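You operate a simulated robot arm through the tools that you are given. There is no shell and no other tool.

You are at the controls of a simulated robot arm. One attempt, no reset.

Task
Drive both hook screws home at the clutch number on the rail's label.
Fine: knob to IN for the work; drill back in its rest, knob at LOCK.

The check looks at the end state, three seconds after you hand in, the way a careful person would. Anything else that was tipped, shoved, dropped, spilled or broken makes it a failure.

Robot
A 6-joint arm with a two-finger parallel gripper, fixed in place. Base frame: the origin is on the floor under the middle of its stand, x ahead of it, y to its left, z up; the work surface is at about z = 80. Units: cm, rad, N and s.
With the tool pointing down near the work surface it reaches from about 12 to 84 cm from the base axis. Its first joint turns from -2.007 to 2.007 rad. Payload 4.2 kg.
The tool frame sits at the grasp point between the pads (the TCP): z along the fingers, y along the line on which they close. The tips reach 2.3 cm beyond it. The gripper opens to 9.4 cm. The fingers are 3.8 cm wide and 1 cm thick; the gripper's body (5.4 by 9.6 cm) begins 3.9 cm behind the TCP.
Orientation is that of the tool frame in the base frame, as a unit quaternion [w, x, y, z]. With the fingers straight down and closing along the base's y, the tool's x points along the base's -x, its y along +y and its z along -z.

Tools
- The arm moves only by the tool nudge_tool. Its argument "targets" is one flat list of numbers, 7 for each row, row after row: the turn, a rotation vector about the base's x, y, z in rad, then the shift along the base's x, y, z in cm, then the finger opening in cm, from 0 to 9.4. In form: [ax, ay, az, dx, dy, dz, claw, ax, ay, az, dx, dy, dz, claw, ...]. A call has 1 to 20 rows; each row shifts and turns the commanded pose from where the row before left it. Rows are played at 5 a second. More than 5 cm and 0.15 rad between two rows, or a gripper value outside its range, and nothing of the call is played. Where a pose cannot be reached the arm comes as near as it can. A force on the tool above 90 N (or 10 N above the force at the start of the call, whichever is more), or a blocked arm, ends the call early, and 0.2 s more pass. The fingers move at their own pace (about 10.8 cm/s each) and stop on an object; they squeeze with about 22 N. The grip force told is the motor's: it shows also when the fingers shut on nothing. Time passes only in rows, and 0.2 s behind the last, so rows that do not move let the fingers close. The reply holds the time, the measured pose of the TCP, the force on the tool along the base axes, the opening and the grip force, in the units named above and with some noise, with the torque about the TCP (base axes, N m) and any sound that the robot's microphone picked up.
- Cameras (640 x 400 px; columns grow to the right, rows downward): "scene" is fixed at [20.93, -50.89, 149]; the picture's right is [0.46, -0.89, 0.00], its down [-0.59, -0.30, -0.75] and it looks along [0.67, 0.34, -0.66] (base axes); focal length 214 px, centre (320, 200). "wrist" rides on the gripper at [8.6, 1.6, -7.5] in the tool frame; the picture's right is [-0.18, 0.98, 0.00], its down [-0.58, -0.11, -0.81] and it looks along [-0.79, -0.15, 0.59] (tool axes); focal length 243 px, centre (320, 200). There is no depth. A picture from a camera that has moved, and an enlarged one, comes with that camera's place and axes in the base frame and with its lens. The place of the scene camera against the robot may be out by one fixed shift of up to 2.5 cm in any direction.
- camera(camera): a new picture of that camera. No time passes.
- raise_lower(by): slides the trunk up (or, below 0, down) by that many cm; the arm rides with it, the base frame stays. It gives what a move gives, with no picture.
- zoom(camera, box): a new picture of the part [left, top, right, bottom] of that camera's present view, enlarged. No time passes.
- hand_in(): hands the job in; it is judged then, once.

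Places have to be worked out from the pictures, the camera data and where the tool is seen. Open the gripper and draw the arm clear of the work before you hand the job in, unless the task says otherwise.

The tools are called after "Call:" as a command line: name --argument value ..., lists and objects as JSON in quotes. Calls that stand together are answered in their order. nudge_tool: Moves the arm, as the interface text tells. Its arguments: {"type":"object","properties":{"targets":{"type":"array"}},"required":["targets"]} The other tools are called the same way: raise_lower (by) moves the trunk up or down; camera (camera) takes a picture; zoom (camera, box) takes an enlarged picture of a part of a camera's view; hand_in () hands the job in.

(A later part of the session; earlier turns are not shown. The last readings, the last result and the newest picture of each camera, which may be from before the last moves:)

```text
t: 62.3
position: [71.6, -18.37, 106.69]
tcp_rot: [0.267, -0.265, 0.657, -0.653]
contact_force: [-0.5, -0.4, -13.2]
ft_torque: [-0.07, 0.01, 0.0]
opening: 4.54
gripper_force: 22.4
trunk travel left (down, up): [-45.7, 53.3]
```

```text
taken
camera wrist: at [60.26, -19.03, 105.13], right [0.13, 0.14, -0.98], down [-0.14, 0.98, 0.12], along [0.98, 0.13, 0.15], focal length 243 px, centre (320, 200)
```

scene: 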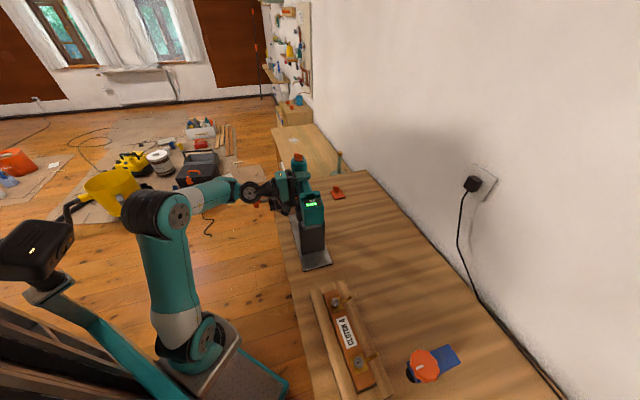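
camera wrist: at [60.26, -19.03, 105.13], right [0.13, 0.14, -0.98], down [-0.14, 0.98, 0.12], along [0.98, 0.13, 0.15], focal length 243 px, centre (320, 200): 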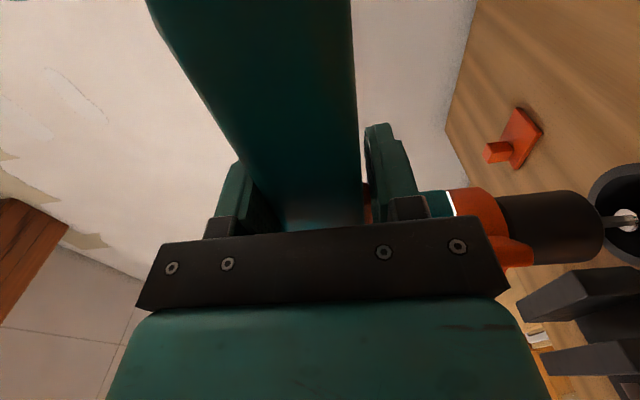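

Call:
zoom --camera "wrist" --box '[440, 150, 640, 290]'

Call:
zoom --camera "scene" --box '[260, 140, 350, 280]'

```text
2.86 times, centred on (540, 220) of wrist
camera zoom: at [60.26, -19.03, 105.13], right [0.13, 0.14, -0.98], down [-0.14, 0.98, 0.12], along [0.98, 0.13, 0.15], focal length 693 px, centre (-309, 143)
```

zoom: 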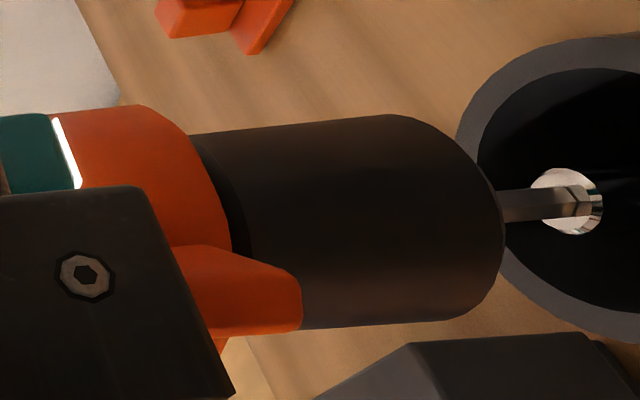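

```text
2.86 times, centred on (305, 210) of scene
camera zoom: at [20.93, -50.89, 149.0], right [0.46, -0.89, 0.0], down [-0.59, -0.3, -0.75], along [0.67, 0.34, -0.66], focal length 613 px, centre (363, 171)
```

zoom: 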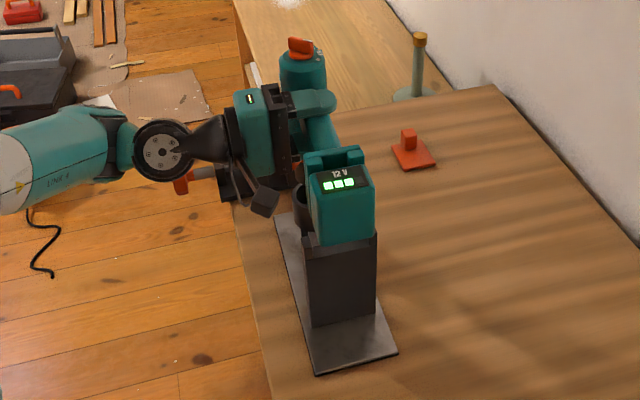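

The drill hangs straight in the grip; the bit tip sits about 17 cm below and 6.4 cm beside the TCP. I raise everything 13 cm with the trunk to clear the rest and everything on the bench.

Call:
raise_lower --by 13

Call:
zoom --camera "scene" --box '[240, 90, 360, 280]'

Call:
camera --camera "wrist"

```text
t: 63.9
position: [71.61, -18.38, 119.62]
tcp_rot: [0.266, -0.266, 0.658, -0.653]
contact_force: [-1.0, -0.4, -12.9]
ft_torque: [-0.07, 0.04, -0.01]
opening: 4.56
gripper_force: 22.0
trunk travel left (down, up): [-58.7, 40.3]
```

```text
2.11 times, centred on (300, 185) of scene
camera zoom: at [20.93, -50.89, 149.0], right [0.46, -0.89, 0.0], down [-0.59, -0.3, -0.75], along [0.67, 0.34, -0.66], focal length 452 px, centre (362, 232)
```

zoom: 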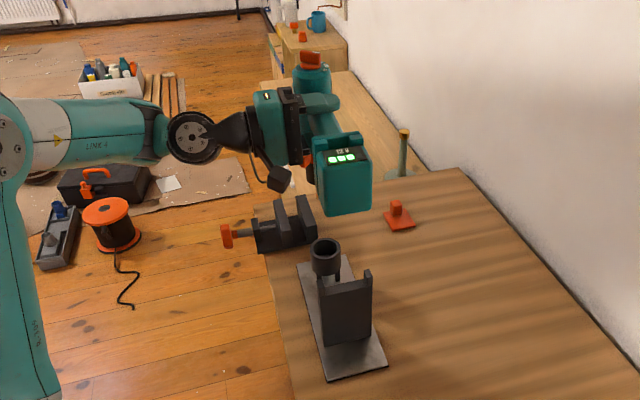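

```text
taken
camera wrist: at [60.26, -19.03, 118.12], right [0.13, 0.14, -0.98], down [-0.14, 0.98, 0.12], along [0.98, 0.13, 0.15], focal length 243 px, centre (320, 200)
```

wrist: 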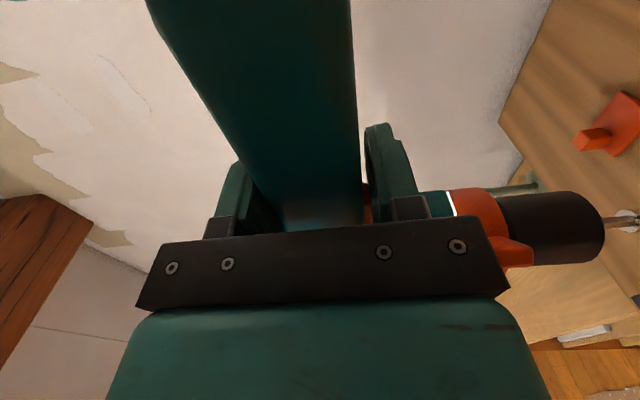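

Call:
zoom --camera "wrist" --box '[560, 170, 640, 270]'

Call:
zoom --camera "scene" --box '[280, 100, 340, 220]'

Call:
zoom --camera "scene" --box '[300, 270, 400, 400]'

```text
4.00 times, centred on (600, 220) of wrist
camera zoom: at [60.26, -19.03, 118.12], right [0.13, 0.14, -0.98], down [-0.14, 0.98, 0.12], along [0.98, 0.13, 0.15], focal length 970 px, centre (-800, 120)
```

zoom: 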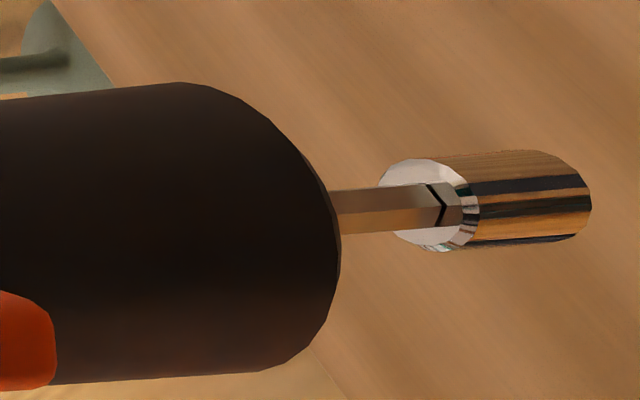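

```text
3.33 times, centred on (310, 160) of scene
camera zoom: at [20.93, -50.89, 149.0], right [0.46, -0.89, 0.0], down [-0.59, -0.3, -0.75], along [0.67, 0.34, -0.66], focal length 715 px, centre (353, 333)
```

zoom: 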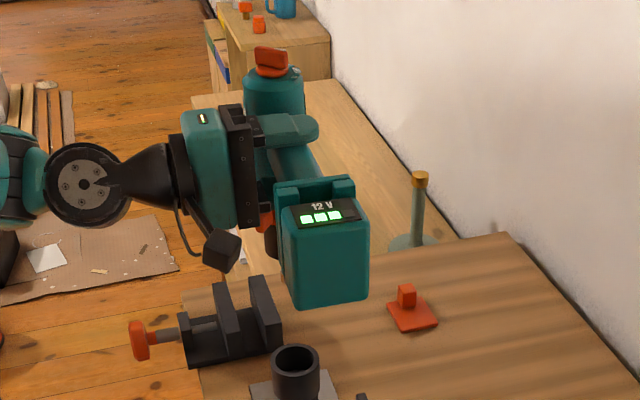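

```text
3.08 times, centred on (350, 335) of scene
camera zoom: at [20.93, -50.89, 149.0], right [0.46, -0.89, 0.0], down [-0.59, -0.3, -0.75], along [0.67, 0.34, -0.66], focal length 660 px, centre (228, -215)
```

zoom: 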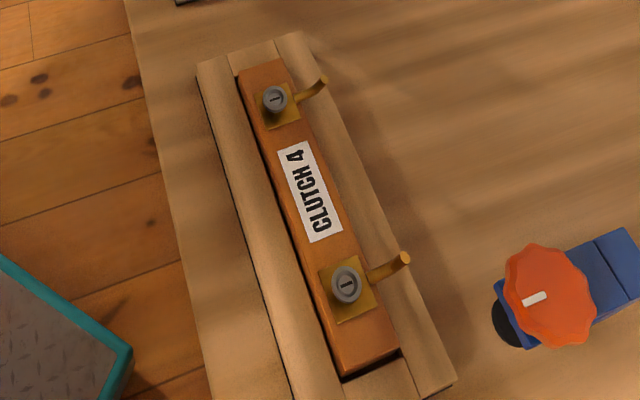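

The bit carries a bright sleeve at its tip. I zoom in on both screws to understand their heads.

Call:
zoom --camera "scene" --box '[325, 285, 360, 310]'

Call:
zoom --camera "scene" --box '[340, 345, 380, 375]'

Call:
zoom --camera "scene" --box '[310, 280, 400, 400]'

```text
16.00 times, centred on (342, 298) of scene
camera zoom: at [20.93, -50.89, 149.0], right [0.46, -0.89, 0.0], down [-0.59, -0.3, -0.75], along [0.67, 0.34, -0.66], focal length 3432 px, centre (-40, -1360)
```

zoom: 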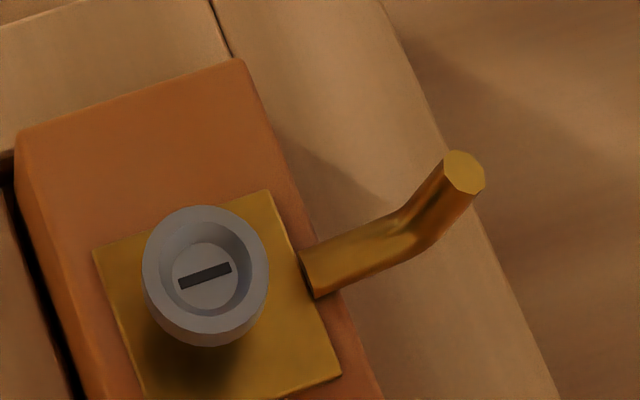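

```text
13.33 times, centred on (360, 360) of scene
camera zoom: at [20.93, -50.89, 149.0], right [0.46, -0.89, 0.0], down [-0.59, -0.3, -0.75], along [0.67, 0.34, -0.66], focal length 2860 px, centre (-213, -1933)
```

zoom: 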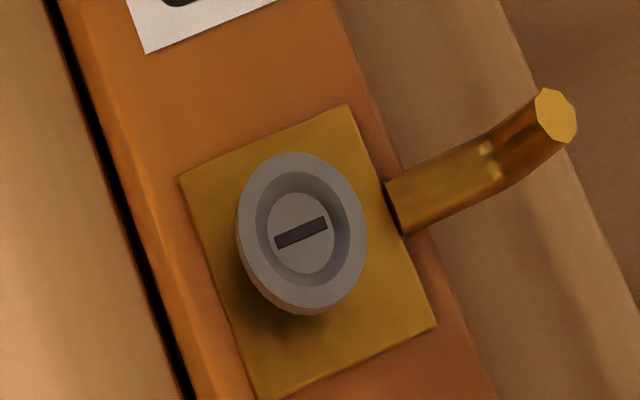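

```text
3.33 times, centred on (355, 340) of scene
camera zoom: at [20.93, -50.89, 149.0], right [0.46, -0.89, 0.0], down [-0.59, -0.3, -0.75], along [0.67, 0.34, -0.66], focal length 715 px, centre (203, -267)
```

zoom: 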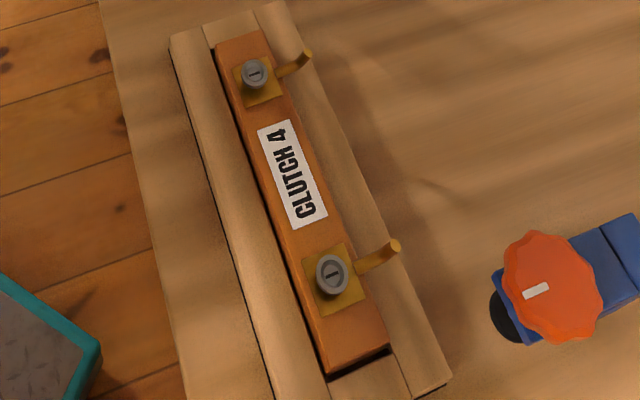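

The screws have recessed cup heads the bit's sleeve can drop into: scene-camera estimates (with calibrated shift) put them near (48.4, -41.4) and (37.6, -52.5), heads z≈86. At this height I move along the bench towards the rail, halfway first.

Call:
nudge_tool --targets '[0, 0, 0, -3.2, -3.1, 0, 4.0, 0, 0, 0, -3.2, -3.1, 0, 4.0, 0, 0, 0, -3.2, -3.1, 0, 4.0, 0, 0, 0, -3.2, -3.1, 0, 4.0, 0, 0, 0, -3.2, -3.1, 0, 4.0]'

Call:
camera --camera "scene"

```text
t: 65.1
position: [55.75, -34.02, 119.73]
tcp_rot: [0.267, -0.266, 0.657, -0.653]
contact_force: [0.3, 1.6, -13.0]
ft_torque: [-0.08, 0.01, -0.04]
opening: 4.54
gripper_force: 22.0
trunk travel left (down, up): [-58.7, 40.3]
```

```text
taken
```

scene: 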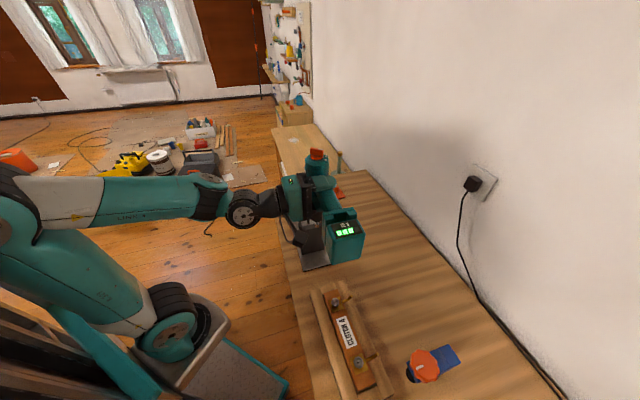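

Call:
nudge_tool --targets '[0, 0, 0, -3.2, -3.1, 0, 4.0, 0, 0, 0, -3.2, -3.1, 0, 4.0, 0, 0, 0, -3.2, -3.1, 0, 4.0, 0, 0, 0, -3.2, -3.1, 0, 4.0]'

Call:
camera --camera "scene"

Call:
camera --camera "wrist"

```text
t: 66.1
position: [42.72, -46.33, 119.78]
tcp_rot: [0.266, -0.266, 0.657, -0.653]
contact_force: [1.8, 2.4, -11.9]
ft_torque: [-0.05, 0.04, -0.04]
opening: 4.54
gripper_force: 22.0
trunk travel left (down, up): [-58.7, 40.3]
```

```text
taken
```

scene: 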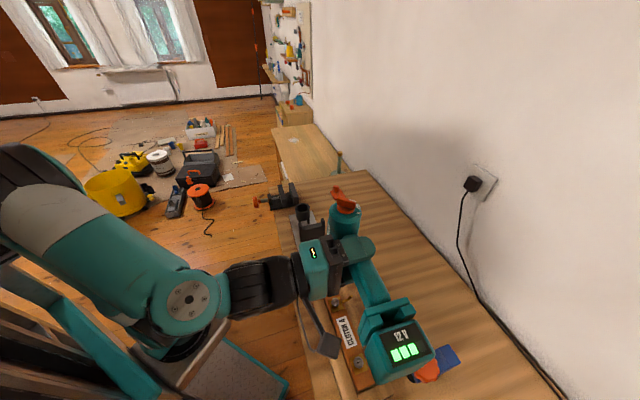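

```text
taken
camera wrist: at [31.36, -46.95, 118.28], right [0.13, 0.13, -0.98], down [-0.15, 0.98, 0.12], along [0.98, 0.13, 0.15], focal length 243 px, centre (320, 200)
```

wrist: 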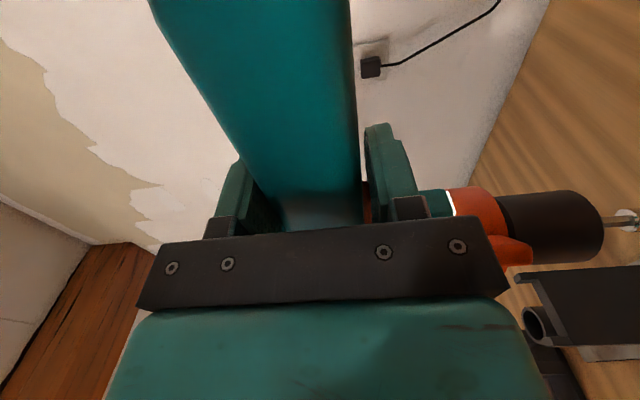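

Reach is fine here. I zoom the scene to see whether the bit tip and screw 1 are visible together.

Call:
zoom --camera "scene" --box '[290, 180, 420, 320]'

Call:
zoom --camera "scene" --box '[320, 230, 370, 310]'

```text
2.86 times, centred on (355, 250) of scene
camera zoom: at [20.93, -50.89, 149.0], right [0.46, -0.89, 0.0], down [-0.59, -0.3, -0.75], along [0.67, 0.34, -0.66], focal length 613 px, centre (220, 57)
```

zoom: 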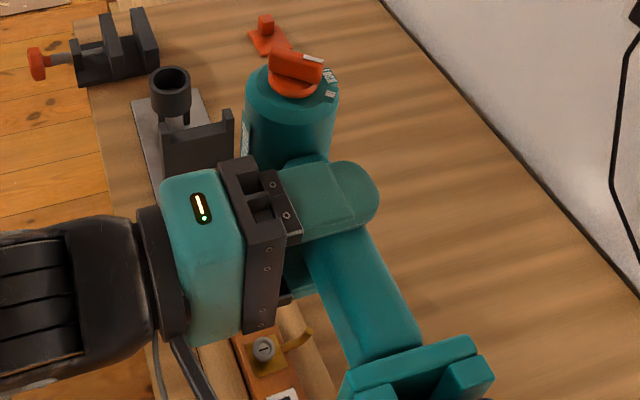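

```text
5.00 times, centred on (345, 270) of scene
camera zoom: at [20.93, -50.89, 149.0], right [0.46, -0.89, 0.0], down [-0.59, -0.3, -0.75], along [0.67, 0.34, -0.66], focal length 1072 px, centre (195, -150)
```

zoom: 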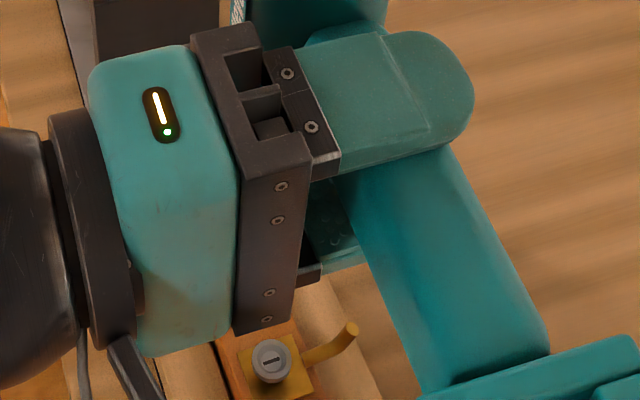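

The gripper hides the tip from the scene camera, so I'll locate the screws with the wrist camera. I move 13.5 cm past screw 1's work position along the rail and come down to TCP z≈109 to view screw 1 ahead.

Call:
nudge_tool --targets '[0, 0, 0, -3.23, -3.13, 0, 4.0, 0, 0, 0, -3.23, -3.13, 0, 4.0, 0, 0, 0, -3.23, -3.13, 0, 4.0, 0, 0, 0, 0, 0, 0, 4.0]'

Call:
raise_lower --by -10.5

Call:
camera --camera "wrist"

Call:
camera --camera "scene"

```text
t: 67.1
position: [33.02, -55.89, 119.53]
tcp_rot: [0.266, -0.266, 0.658, -0.652]
contact_force: [0.3, 0.4, -11.9]
ft_torque: [-0.07, 0.02, -0.03]
opening: 4.55
gripper_force: 22.0
trunk travel left (down, up): [-58.7, 40.3]
```

```text
t: 68.4
position: [32.86, -55.83, 109.07]
tcp_rot: [0.266, -0.265, 0.658, -0.652]
contact_force: [-0.1, -0.5, -12.7]
ft_torque: [-0.08, 0.04, -0.02]
opening: 4.54
gripper_force: 22.1
trunk travel left (down, up): [-48.2, 50.8]
```

```text
taken
camera wrist: at [21.62, -56.39, 107.5], right [0.13, 0.14, -0.98], down [-0.14, 0.98, 0.12], along [0.98, 0.13, 0.15], focal length 243 px, centre (320, 200)
```

wrist: 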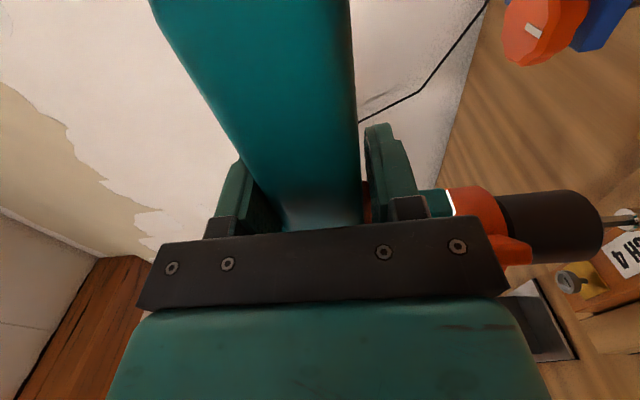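

```text
taken
```

scene: 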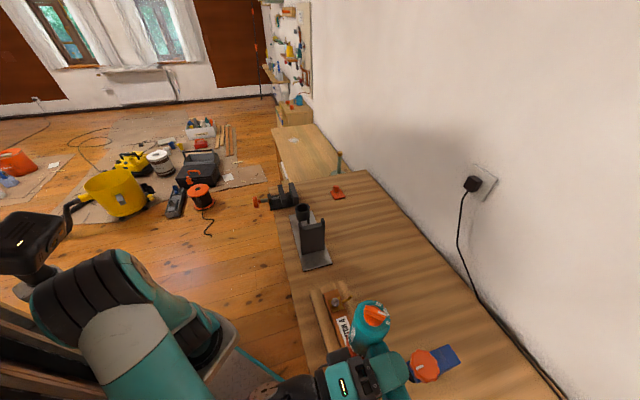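

Screw 1 is visible ahead under the chuck at (568, 280). I zoom for precise pixel positions of the screw and the bit sleeve.

Call:
zoom --camera "wrist" --box '[540, 190, 640, 320]'

Call:
zoom --camera "wrist" --box '[550, 260, 600, 300]'

Call:
zoom --camera "wrist" --box '[590, 195, 640, 245]'

```text
3.08 times, centred on (590, 255) of wrist
camera zoom: at [21.62, -56.39, 107.5], right [0.13, 0.14, -0.98], down [-0.14, 0.98, 0.12], along [0.98, 0.13, 0.15], focal length 746 px, centre (-511, 31)
```

zoom: 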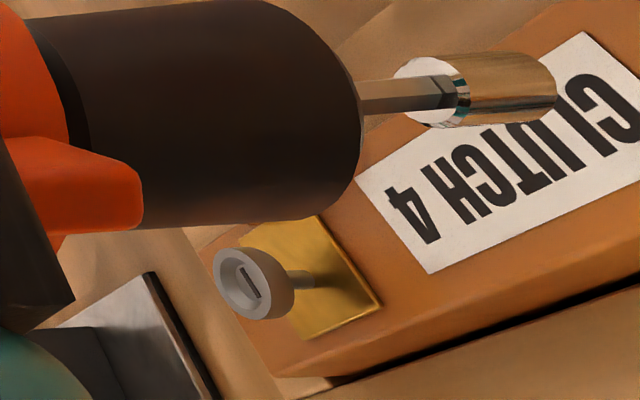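

```text
10.00 times, centred on (575, 280) of wrist
camera zoom: at [21.62, -56.39, 107.5], right [0.13, 0.14, -0.98], down [-0.14, 0.98, 0.12], along [0.98, 0.13, 0.15], focal length 2426 px, centre (-2230, -600)
```

zoom: 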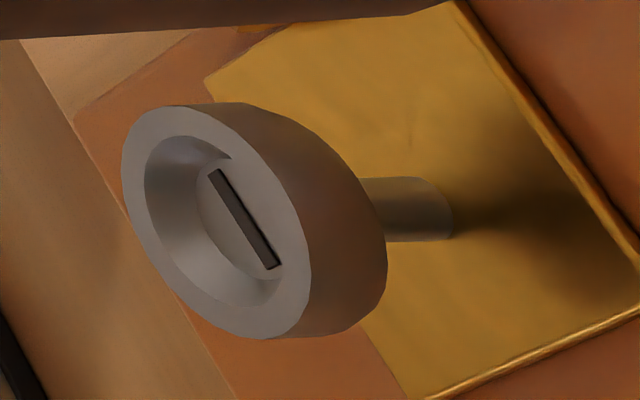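

```text
8.00 times, centred on (615, 220) of wrist
camera zoom: at [21.62, -56.39, 107.5], right [0.13, 0.14, -0.98], down [-0.14, 0.98, 0.12], along [0.98, 0.13, 0.15], focal length 1941 px, centre (-2040, 40)
```

zoom: 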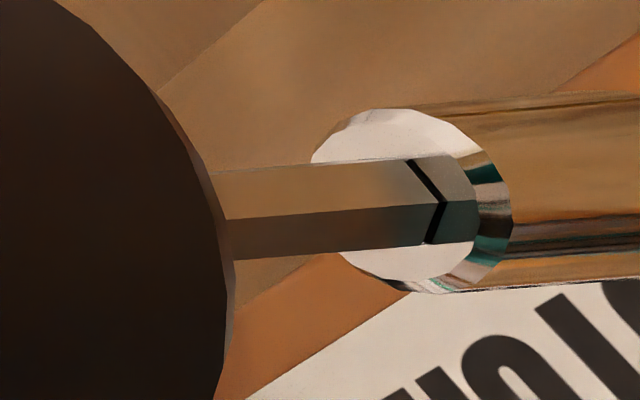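

I can see screw 1 with its funnel head standing ~1.3 cm proud on its shank, and the bit's sleeve (Ø≈1.3 cm). To triangulate depth accurately I take repeated pose readings here, then a second view from a shifted position.

Call:
nudge_tool --targets '[0, 0, 0, 0, 0, 0, 4.0]'

Call:
nudge_tool --targets '[0, 0, 0, 0, 0, 0, 4.0]'

Call:
nudge_tool --targets '[0, 0, 0, -1.8, -1.74, 1.5, 4.0, 0, 0, 0, -1.8, -1.74, 1.5, 4.0, 0, 0, 0, 0, 0, 0, 4.0]'

Call:
nudge_tool --targets '[0, 0, 0, 0, 0, 0, 4.0]'

Call:
nudge_tool --targets '[0, 0, 0, 0, 0, 0, 4.0]'

Call:
zoom --camera "wrist" --box '[545, 270, 595, 310]'

```text
t: 68.8
position: [33.04, -55.88, 109.06]
tcp_rot: [0.266, -0.265, 0.659, -0.652]
contact_force: [0.7, 0.2, -12.3]
ft_torque: [-0.07, 0.05, 0.01]
opening: 4.53
gripper_force: 21.7
trunk travel left (down, up): [-48.2, 50.8]
```

```text
t: 69.2
position: [32.92, -55.82, 109.12]
tcp_rot: [0.266, -0.266, 0.657, -0.653]
contact_force: [0.0, -0.4, -12.0]
ft_torque: [-0.08, 0.02, 0.03]
opening: 4.53
gripper_force: 21.7
trunk travel left (down, up): [-48.2, 50.8]
```

```text
t: 70.0
position: [29.3, -59.27, 112.01]
tcp_rot: [0.267, -0.266, 0.658, -0.651]
contact_force: [0.2, 0.5, -13.0]
ft_torque: [-0.06, 0.03, -0.01]
opening: 4.51
gripper_force: 22.0
trunk travel left (down, up): [-48.2, 50.8]
```

```text
t: 70.4
position: [29.25, -59.25, 112.0]
tcp_rot: [0.266, -0.265, 0.658, -0.653]
contact_force: [-0.1, 0.7, -13.2]
ft_torque: [-0.09, 0.05, 0.01]
opening: 4.55
gripper_force: 21.9
trunk travel left (down, up): [-48.2, 50.8]
```

```text
t: 70.8
position: [29.37, -59.26, 112.04]
tcp_rot: [0.266, -0.266, 0.658, -0.652]
contact_force: [0.6, 0.1, -13.3]
ft_torque: [-0.07, 0.03, 0.0]
opening: 4.52
gripper_force: 21.9
trunk travel left (down, up): [-48.2, 50.8]
```

```text
10.00 times, centred on (570, 290) of wrist
camera zoom: at [18.02, -59.81, 110.43], right [0.13, 0.14, -0.98], down [-0.14, 0.98, 0.12], along [0.98, 0.13, 0.15], focal length 2426 px, centre (-2180, -700)
```

zoom: 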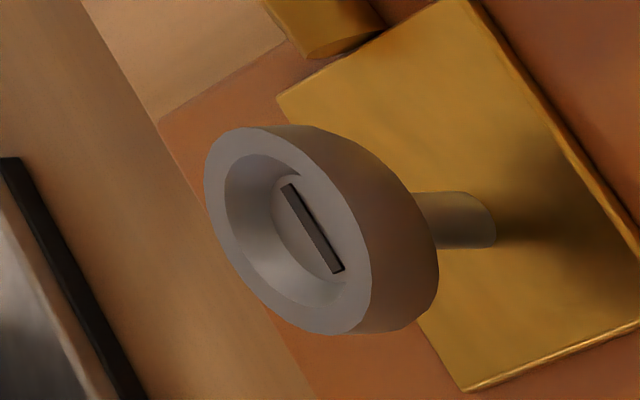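

That baseline was nearly along the line of sight, so it says little. I add a vertical shift of +5 cm for a proper triangulation.

Call:
nudge_tool --targets '[0, 0, 0, 0, 0, 2.5, 4.0, 0, 0, 0, 0, 0, 2.5, 4.0, 0, 0, 0, 0, 0, 0, 4.0]'

Call:
nudge_tool --targets '[0, 0, 0, 0, 0, 0, 4.0]'

Call:
nudge_tool --targets '[0, 0, 0, 0, 0, 0, 4.0]'

Call:
camera --camera "wrist"

Call:
zoom --camera "wrist" --box '[590, 260, 640, 300]'

```text
t: 71.6
position: [29.23, -59.14, 116.99]
tcp_rot: [0.267, -0.265, 0.658, -0.652]
contact_force: [-0.1, -0.7, -12.8]
ft_torque: [-0.07, 0.04, 0.05]
opening: 4.54
gripper_force: 21.3
trunk travel left (down, up): [-48.2, 50.8]
```

```text
t: 72.0
position: [29.23, -59.02, 117.18]
tcp_rot: [0.266, -0.266, 0.658, -0.652]
contact_force: [-0.4, 0.2, -12.7]
ft_torque: [-0.05, 0.02, -0.03]
opening: 4.54
gripper_force: 21.8
trunk travel left (down, up): [-48.2, 50.8]
```

```text
t: 72.4
position: [29.24, -59.18, 117.15]
tcp_rot: [0.265, -0.265, 0.658, -0.653]
contact_force: [-0.3, -0.1, -12.8]
ft_torque: [-0.07, 0.03, -0.02]
opening: 4.54
gripper_force: 22.1
trunk travel left (down, up): [-48.2, 50.8]
```

```text
taken
camera wrist: at [17.96, -59.76, 115.48], right [0.13, 0.14, -0.98], down [-0.14, 0.98, 0.12], along [0.98, 0.13, 0.15], focal length 243 px, centre (320, 200)
```

wrist: 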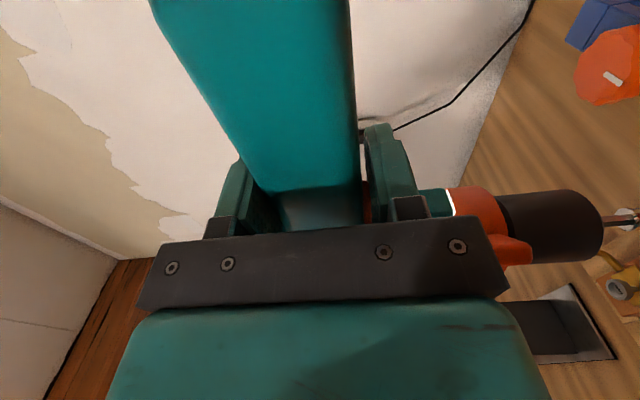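

```text
10.00 times, centred on (615, 280) of wrist
camera zoom: at [17.96, -59.76, 115.48], right [0.13, 0.14, -0.98], down [-0.14, 0.98, 0.12], along [0.98, 0.13, 0.15], focal length 2426 px, centre (-2630, -600)
```

zoom: 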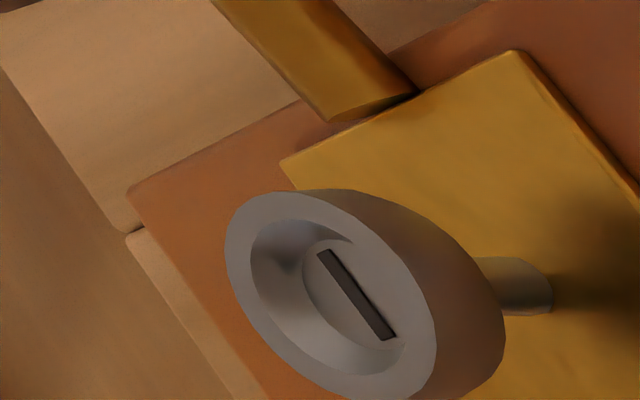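

Triangulated screw 1 (rim centre) at about e1≈5.1, e2≈63.4, z≈87.6 — i.e. near (47.8, -41.9). I check whether the bit is turning by re-zooming on the sleeve after time has passed.

Call:
zoom --camera "wrist" --box '[590, 195, 640, 245]'

Call:
zoom --camera "wrist" --box '[340, 110, 520, 270]'

Call:
zoom --camera "scene" --box '[330, 260, 420, 400]'

```text
8.00 times, centred on (615, 220) of wrist
camera zoom: at [17.96, -59.76, 115.48], right [0.13, 0.14, -0.98], down [-0.14, 0.98, 0.12], along [0.98, 0.13, 0.15], focal length 1941 px, centre (-2040, 40)
```

zoom: 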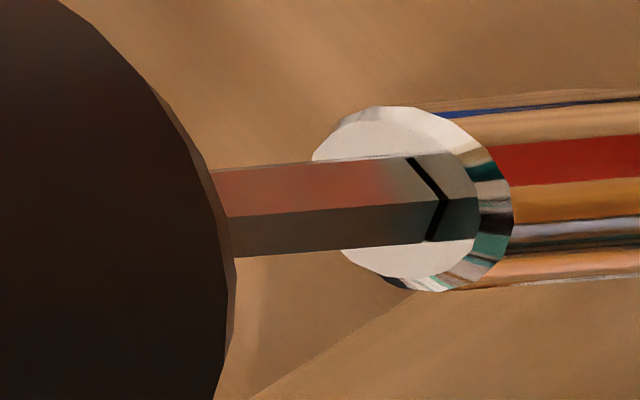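

```text
2.50 times, centred on (430, 190) of wrist
camera zoom: at [17.96, -59.76, 115.48], right [0.13, 0.14, -0.98], down [-0.14, 0.98, 0.12], along [0.98, 0.13, 0.15], focal length 606 px, centre (45, 225)
```

zoom: 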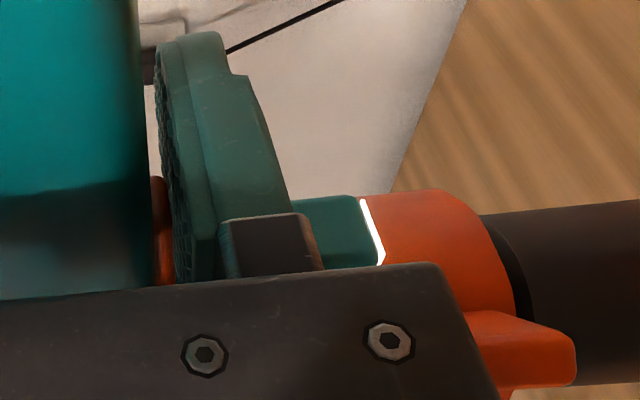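

```text
2.86 times, centred on (375, 330) of scene
camera zoom: at [20.93, -50.89, 149.0], right [0.46, -0.89, 0.0], down [-0.59, -0.3, -0.75], along [0.67, 0.34, -0.66], focal length 613 px, centre (163, -171)
```

zoom: 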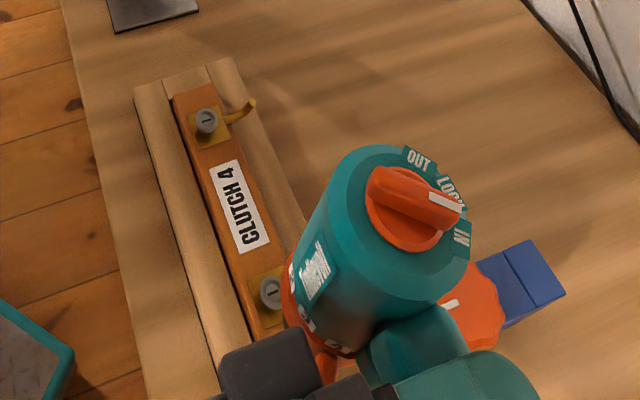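

The bit isn't turning, and in this steep view the pointer looks a bit between LOCK and IN. I zoom into the knob.

Call:
zoom --camera "scene" --box '[375, 305, 405, 355]'

Call:
zoom --camera "scene" --box '[370, 300, 410, 330]'

```text
8.00 times, centred on (390, 330) of scene
camera zoom: at [20.93, -50.89, 149.0], right [0.46, -0.89, 0.0], down [-0.59, -0.3, -0.75], along [0.67, 0.34, -0.66], focal length 1716 px, centre (-240, -840)
```

zoom: 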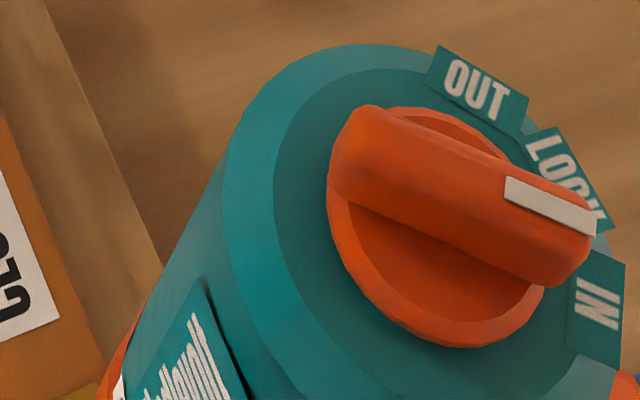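

```text
13.33 times, centred on (390, 315) of scene
camera zoom: at [20.93, -50.89, 149.0], right [0.46, -0.89, 0.0], down [-0.59, -0.3, -0.75], along [0.67, 0.34, -0.66], focal length 2860 px, centre (-613, -1333)
```

zoom: 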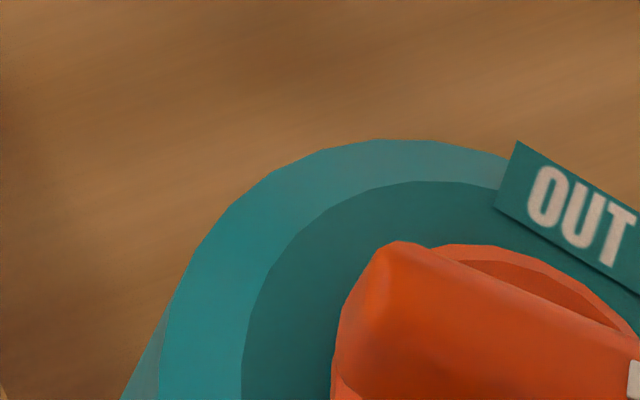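

The knob's pointer stands between LOCK and IN: the body top (label plane) is at z≈105.2, which makes the label spacing 45°, so my 37° turn fell ~8° short and the motor is still off. I must put the drill back in its rest and finish the turn; first raise and travel back along the same path.

Call:
raise_lower --by 3

Call:
nudge_tool --targets '[0, 0, 0, 3.2377, 3.1362, 0, 4.0, 0, 0, 0, 3.2377, 3.1362, 0, 4.0, 0, 0, 0, 3.2377, 3.1362, 0, 4.0, 0, 0, 0, 3.2377, 3.1362, 0, 4.0, 0, 0, 0, 3.2377, 3.1362, 0, 4.0, 0, 0, 0, 3.2377, 3.1362, 0, 4.0, 0, 0, 0, 3.2377, 3.1362, 0, 4.0, 0, 0, 0, 3.2377, 3.1362, 0, 4.0, 0, 0, 0, 3.2377, 3.1362, 0, 4.0, 0, 0, 0, 3.2377, 3.1362, 0, 4.0, 0, 0, 0, 3.2377, 3.1362, 0, 4.0, 0, 0, 0, 3.2377, 3.1362, 0, 4.0, 0, 0, 0, 3.2377, 3.1362, 0, 4.0, 0, 0, 0, 0, 0, 0, 4.0]'

Call:
nudge_tool --targets '[0, 0, 0, 0, 0, 0, 4.0]'

Call:
camera --camera "wrist"

```text
t: 73.2
position: [29.29, -59.11, 120.14]
tcp_rot: [0.266, -0.266, 0.658, -0.652]
contact_force: [0.5, 0.4, -13.3]
ft_torque: [-0.05, 0.03, 0.02]
opening: 4.53
gripper_force: 22.3
trunk travel left (down, up): [-51.2, 47.8]
```

```text
t: 76.2
position: [72.27, -19.42, 119.67]
tcp_rot: [0.265, -0.265, 0.659, -0.652]
contact_force: [-0.4, 0.4, -13.2]
ft_torque: [-0.07, 0.04, 0.0]
opening: 4.56
gripper_force: 21.7
out of reach, approached as far as the arm can: row 6
trunk travel left (down, up): [-51.2, 47.8]
```

```text
t: 76.6
position: [72.17, -19.52, 119.69]
tcp_rot: [0.266, -0.265, 0.658, -0.653]
contact_force: [0.5, -0.3, -13.2]
ft_torque: [-0.08, 0.03, 0.02]
opening: 4.57
gripper_force: 21.9
trunk travel left (down, up): [-51.2, 47.8]
```

```text
taken
camera wrist: at [60.93, -20.04, 118.1], right [0.13, 0.14, -0.98], down [-0.14, 0.98, 0.12], along [0.98, 0.13, 0.15], focal length 243 px, centre (320, 200)
```

wrist: 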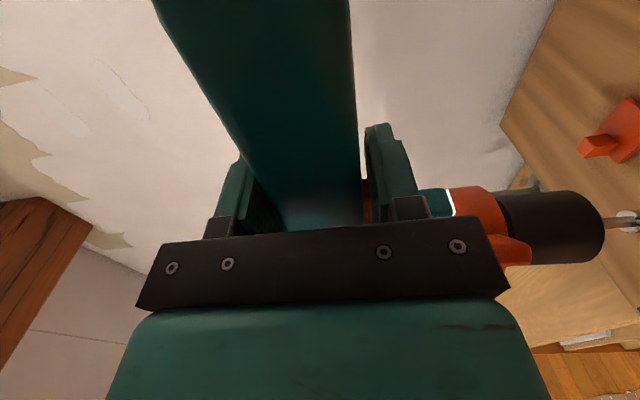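

One row hit the reach limit, so I'm about 1.2 cm off. I correct to the recorded lift point (71.58, -18.40) and verify by readings before lowering.

Call:
nudge_tool --targets '[0, 0, 0, -0.3, 0.53, 0, 4.0, 0, 0, 0, -0.3, 0.54, 0, 4.0, 0, 0, 0, 0, 0, 0, 4.0]'

Call:
raise_lower --by -13

Call:
nudge_tool --targets '[0, 0, 0, 0, 0, 0, 4.0]'

Call:
nudge_tool --targets '[0, 0, 0, 0, 0, 0, 4.0]'

Call:
zoom --camera "wrist" --box '[440, 150, 640, 290]'

```text
t: 77.4
position: [71.5, -18.46, 119.58]
tcp_rot: [0.267, -0.266, 0.659, -0.652]
contact_force: [-0.1, -0.4, -12.8]
ft_torque: [-0.06, 0.02, 0.0]
opening: 4.56
gripper_force: 22.0
trunk travel left (down, up): [-51.2, 47.8]
```

```text
t: 79.0
position: [71.51, -18.45, 106.74]
tcp_rot: [0.265, -0.266, 0.658, -0.652]
contact_force: [0.1, 0.2, -12.3]
ft_torque: [-0.07, 0.01, -0.02]
opening: 4.56
gripper_force: 22.2
trunk travel left (down, up): [-38.2, 60.8]
```

```text
t: 79.4
position: [71.66, -18.29, 106.7]
tcp_rot: [0.266, -0.266, 0.658, -0.652]
contact_force: [0.5, 0.8, -12.8]
ft_torque: [-0.05, 0.02, -0.02]
opening: 4.57
gripper_force: 21.8
trunk travel left (down, up): [-38.2, 60.8]
```

```text
t: 79.8
position: [71.61, -18.51, 106.78]
tcp_rot: [0.267, -0.266, 0.658, -0.652]
contact_force: [-0.2, 0.3, -12.7]
ft_torque: [-0.06, 0.05, -0.02]
opening: 4.58
gripper_force: 21.9
trunk travel left (down, up): [-38.2, 60.8]
```

```text
2.86 times, centred on (540, 220) of wrist
camera zoom: at [60.25, -19.03, 105.16], right [0.13, 0.14, -0.98], down [-0.14, 0.98, 0.12], along [0.98, 0.13, 0.15], focal length 693 px, centre (-309, 143)
```

zoom: 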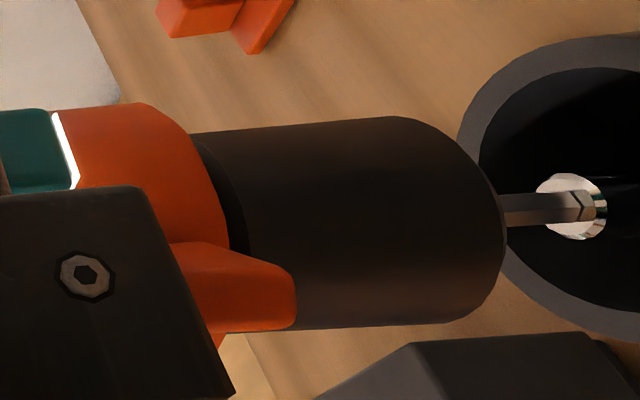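

The view matches the earlier lift picture almost exactly. I lower the nose back into the cup gently.

Call:
nudge_tool --targets '[0, 0, 0, 0, 0, -1, 4.0, 0, 0, 0, 0, 0, -1, 4.0, 0, 0, 0, 0, 0, -1, 4.0, 0, 0, 0, 0, 0, -1, 4.0, 0, 0, 0, 0, 0, -1, 4.0, 0, 0, 0, 0, 0, 0, 4.0]'

Call:
zoom --camera "scene" --box '[260, 140, 350, 280]'

```text
t: 81.2
position: [71.64, -18.45, 101.63]
tcp_rot: [0.267, -0.265, 0.658, -0.652]
contact_force: [-0.3, 0.2, -12.8]
ft_torque: [-0.03, 0.02, 0.03]
opening: 4.57
gripper_force: 22.3
trunk travel left (down, up): [-38.2, 60.8]
```

```text
2.86 times, centred on (305, 210) of scene
camera zoom: at [20.93, -50.89, 149.0], right [0.46, -0.89, 0.0], down [-0.59, -0.3, -0.75], along [0.67, 0.34, -0.66], focal length 613 px, centre (363, 171)
```

zoom: 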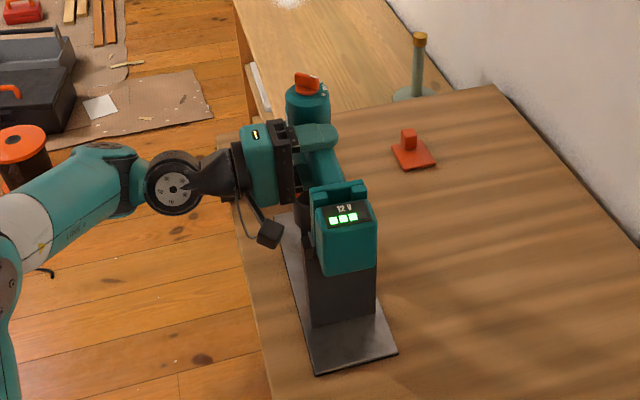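

Call:
nudge_tool --targets '[0, 0, 0, 0, 0, -0.5, 4.0, 0, 0, 0, 0, 0, -0.4, 4.0, 0, 0, 0, 0, 0, -0.3, 4.0, 0, 0, 0, 0, 0, 0, 4.0]'

Call:
zoom --camera "scene" --box '[285, 195, 345, 275]'

```text
t: 82.2
position: [71.51, -18.4, 100.54]
tcp_rot: [0.266, -0.265, 0.658, -0.653]
contact_force: [0.0, 0.0, -12.0]
ft_torque: [-0.04, 0.03, 0.02]
opening: 4.56
gripper_force: 21.7
trunk travel left (down, up): [-38.2, 60.8]
```

```text
5.00 times, centred on (315, 235) of scene
camera zoom: at [20.93, -50.89, 149.0], right [0.46, -0.89, 0.0], down [-0.59, -0.3, -0.75], along [0.67, 0.34, -0.66], focal length 1072 px, centre (345, 25)
```

zoom: 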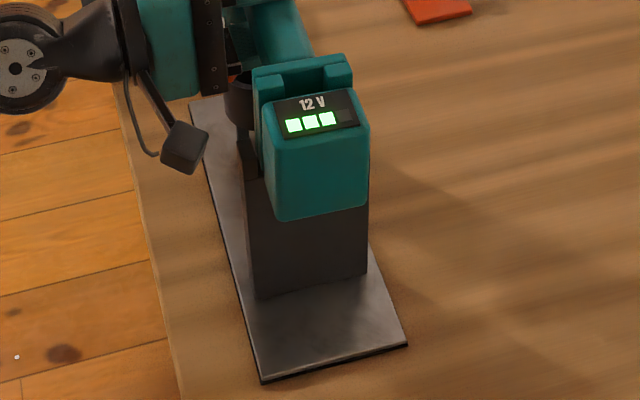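

Call:
nudge_tool --targets '[0, 0, 0, 0, 0, -0.3, 4.0, 0, 0, 0, 0, 0, -0.3, 4.0, 0, 0, 0, 0, 0, -0.2, 4.0, 0, 0, 0, 0, 0, 0, 4.0]'

```text
t: 83.2
position: [71.6, -18.33, 99.53]
tcp_rot: [0.266, -0.266, 0.658, -0.652]
contact_force: [0.1, -0.7, -13.6]
ft_torque: [-0.04, 0.06, 0.0]
opening: 4.57
gripper_force: 21.9
trunk travel left (down, up): [-38.2, 60.8]
```

Call:
nudge_tool --targets '[0, 0, 0, 0, 0, -0.15, 4.0, 0, 0, 0, 0, 0, -0.1, 4.0, 0, 0, 0, 0, 0, 0, 4.0]'

```text
t: 84.0
position: [71.46, -18.46, 99.66]
tcp_rot: [0.267, -0.266, 0.657, -0.653]
contact_force: [2.0, -0.9, -3.6]
ft_torque: [-0.8, 0.25, 0.09]
opening: 4.65
gripper_force: 21.9
trunk travel left (down, up): [-38.2, 60.8]
```

The weight is transferring to the rest (force now -3.6 N). I open the fingers to release the drill and check that it stays seated.

Call:
nudge_tool --targets '[0, 0, 0, 0, 0, 0, 5.2, 0, 0, 0, 0, 0, 0, 6.5, 0, 0, 0, 0, 0, 0, 9.4, 0, 0, 0, 0, 0, 0, 9.4]'

Call:
zoom --camera "scene" --box '[270, 160, 350, 280]'

Call:
zoom --camera "wrist" --box '[150, 60, 640, 280]'

```text
t: 85.0
position: [71.58, -18.37, 99.57]
tcp_rot: [0.266, -0.266, 0.658, -0.652]
contact_force: [0.6, 0.8, -0.3]
ft_torque: [0.0, 0.0, 0.02]
opening: 9.39
gripper_force: 0.0
trunk travel left (down, up): [-38.2, 60.8]
```

```text
3.33 times, centred on (310, 220) of scene
camera zoom: at [20.93, -50.89, 149.0], right [0.46, -0.89, 0.0], down [-0.59, -0.3, -0.75], along [0.67, 0.34, -0.66], focal length 715 px, centre (353, 133)
```

zoom: 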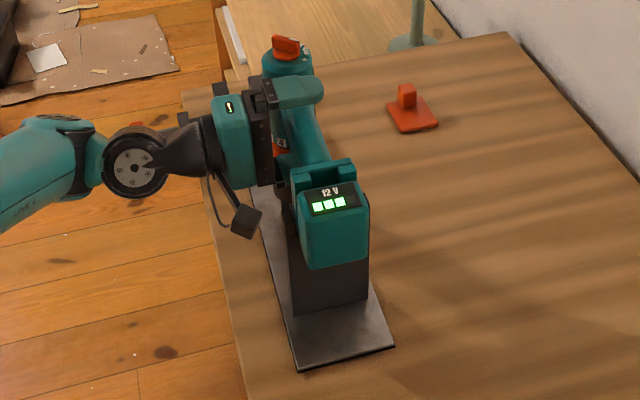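

```text
1.31 times, centred on (395, 170) of wrist
camera zoom: at [60.21, -19.0, 97.98], right [0.13, 0.14, -0.98], down [-0.14, 0.98, 0.12], along [0.98, 0.13, 0.15], focal length 317 px, centre (222, 239)
```

zoom: 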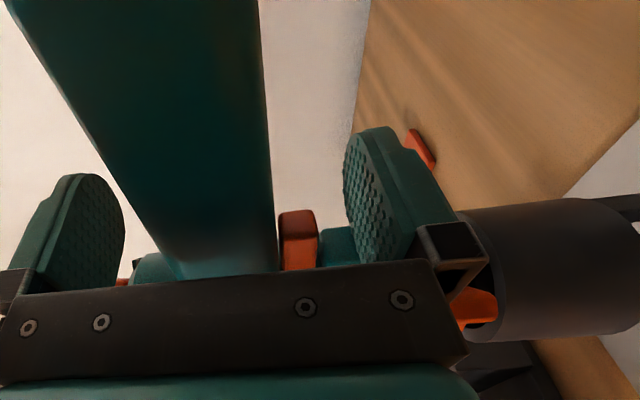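

The drill is seated again. I back the open fingers straight out, raise with the trunk, and turn the tool back to pointing down via the same sequence reversed.

Call:
nudge_tool --targets '[0, 0, 0, -2.1, 2.16, 0, 9.4, 0, 0, 0, -2.1, 2.16, 0, 9.4, 0, 0, 0, -2.1, 2.16, 0, 9.4]'

Call:
raise_lower --by 20

Call:
nudge_tool --targets '[0, 0, 0.136, 0, 0, 0, 9.4, 0, 0, 0.136, 0, 0, 0, 9.4, 0, 0, 0.136, 0, 0, 0, 9.4, 0, 0, 0.136, 0, 0, 0, 9.4, 0.1266, -0.0333, 0, 0, 0, 0, 9.4, 0.1266, -0.0333, 0, 0, 0, 0, 9.4, 0.1266, -0.0333, 0, 0, 0, 0, 9.4, 0.1266, -0.0333, 0, 0, 0, 0, 9.4, 0.1266, -0.0333, 0, 0, 0, 0, 9.4, 0.1266, -0.0333, 0, 0, 0, 0, 9.4, 0.1266, -0.0333, 0, 0, 0, 0, 9.4, 0.1266, -0.0333, 0, 0, 0, 0, 9.4, 0.1266, -0.0333, 0, 0, 0, 0, 9.4, 0.1266, -0.0333, 0, 0, 0, 0, 9.4, 0.1266, -0.0333, 0, 0, 0, 0, 9.4, 0.1266, -0.0333, 0, 0, 0, 0, 9.4]'

Call:
camera --camera "scene"

```text
t: 85.8
position: [65.12, -11.9, 99.63]
tcp_rot: [0.266, -0.265, 0.658, -0.653]
contact_force: [-0.3, 0.4, 0.1]
ft_torque: [0.03, 0.04, 0.02]
opening: 9.39
gripper_force: 0.1
trunk travel left (down, up): [-38.2, 60.8]
```

```text
t: 87.9
position: [65.08, -12.06, 119.57]
tcp_rot: [0.266, -0.266, 0.658, -0.652]
contact_force: [-0.1, 0.2, -0.4]
ft_torque: [-0.02, 0.02, -0.03]
opening: 9.39
gripper_force: 0.1
trunk travel left (down, up): [-58.2, 40.8]
```

```text
t: 91.3
position: [65.03, -12.01, 119.64]
tcp_rot: [0.702, 0.091, 0.701, -0.086]
contact_force: [-0.3, 0.5, 0.0]
ft_torque: [-0.01, 0.0, 0.0]
opening: 9.41
gripper_force: 0.0
trunk travel left (down, up): [-58.2, 40.8]
```

```text
taken
```

scene: 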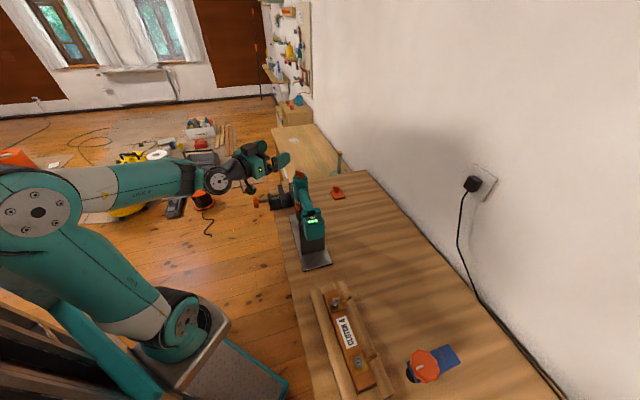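

Tool is radial and horizontal. Now the pitch down to vertical.

Call:
nudge_tool --targets '[0.0334, 0.1266, 0, 0, 0, 0, 9.4, 0.0334, 0.1266, 0, 0, 0, 0, 9.4, 0.0334, 0.1266, 0, 0, 0, 0, 9.4, 0.0334, 0.1266, 0, 0, 0, 0, 9.4, 0.0334, 0.1266, 0, 0, 0, 0, 9.4, 0.0334, 0.1266, 0, 0, 0, 0, 9.4, 0.0334, 0.1266, 0, 0, 0, 0, 9.4, 0.0334, 0.1266, 0, 0, 0, 0, 9.4, 0.0334, 0.1266, 0, 0, 0, 0, 9.4, 0.0334, 0.1266, 0, 0, 0, 0, 9.4, 0.0334, 0.1266, 0, 0, 0, 0, 9.4, 0.0334, 0.1266, 0, 0, 0, 0, 9.4]'

Call:
camera --camera "wrist"

```text
t: 93.9
position: [64.95, -11.9, 119.69]
tcp_rot: [0.0, 0.13, 0.992, 0.003]
contact_force: [-0.4, 0.9, 0.4]
ft_torque: [-0.06, 0.04, 0.03]
opening: 9.38
gripper_force: 0.0
trunk travel left (down, up): [-58.2, 40.8]
```

```text
taken
camera wrist: at [57.08, -8.13, 127.13], right [0.43, 0.9, 0.01], down [0.53, -0.26, 0.81], along [0.73, -0.34, -0.59], focal length 243 px, centre (320, 200)
```

wrist: 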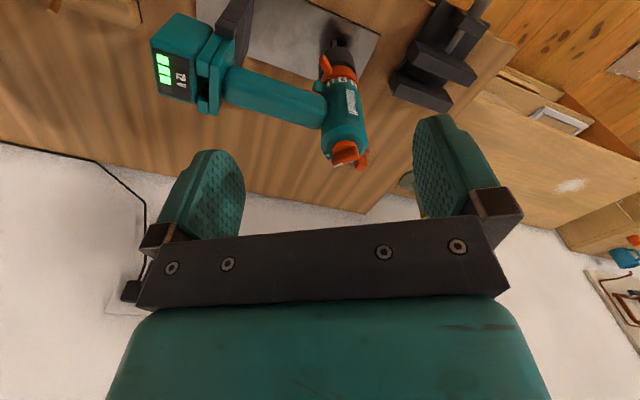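

Tool is down again. I move above the knob while yawing to -91° to look at the pointer from the same vantage as before.

Call:
nudge_tool --targets '[0, 0, -0.1328, 1.115, -0.205, 0, 9.4, 0, 0, -0.1328, 1.115, -0.205, 0, 9.4, 0, 0, -0.1328, 1.115, -0.205, 0, 9.4, 0, 0, -0.1328, 1.115, -0.205, 0, 9.4, 0, 0, -0.1328, 1.115, -0.205, 0, 9.4, 0, 0, -0.1328, 1.115, -0.205, 0, 9.4, 0, 0, -0.1328, 1.115, -0.205, 0, 9.4, 0, 0, -0.1328, 1.115, -0.205, 0, 9.4, 0, 0, -0.1328, 1.115, -0.205, -1.5, 9.4, 0, 0, -0.1328, 1.115, -0.205, -1.5, 9.4, 0, 0, 0, 0, 0, 0, 9.4]'

Call:
camera --camera "wrist"

Call:
zoom --camera "wrist" --box '[260, 30, 380, 140]'

```text
t: 96.3
position: [76.3, -13.92, 116.47]
tcp_rot: [0.003, 0.714, 0.7, 0.002]
contact_force: [0.0, 0.7, -0.2]
ft_torque: [-0.01, 0.01, 0.0]
opening: 9.4
gripper_force: 0.0
trunk travel left (down, up): [-58.2, 40.8]
```

```text
taken
camera wrist: at [78.11, -5.15, 124.04], right [0.98, -0.2, 0.01], down [-0.13, -0.58, 0.81], along [-0.16, -0.79, -0.59], focal length 243 px, centre (320, 200)
```

wrist: 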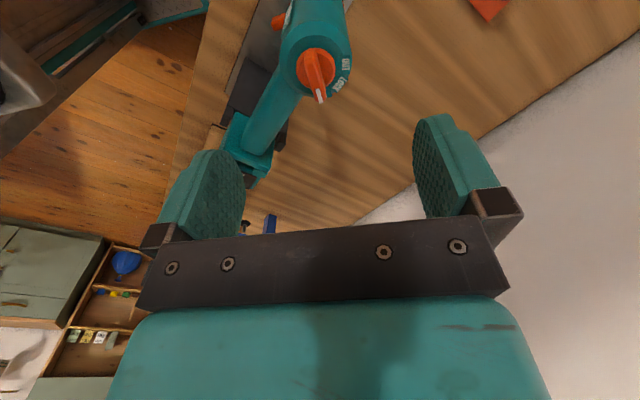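

```text
3.64 times, centred on (320, 85) of wrist
camera zoom: at [78.11, -5.15, 124.04], right [0.98, -0.2, 0.01], down [-0.13, -0.58, 0.81], along [-0.16, -0.79, -0.59], focal length 882 px, centre (320, 618)
```

zoom: 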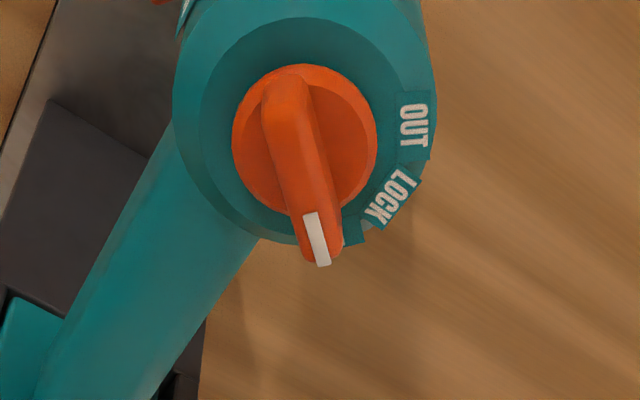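

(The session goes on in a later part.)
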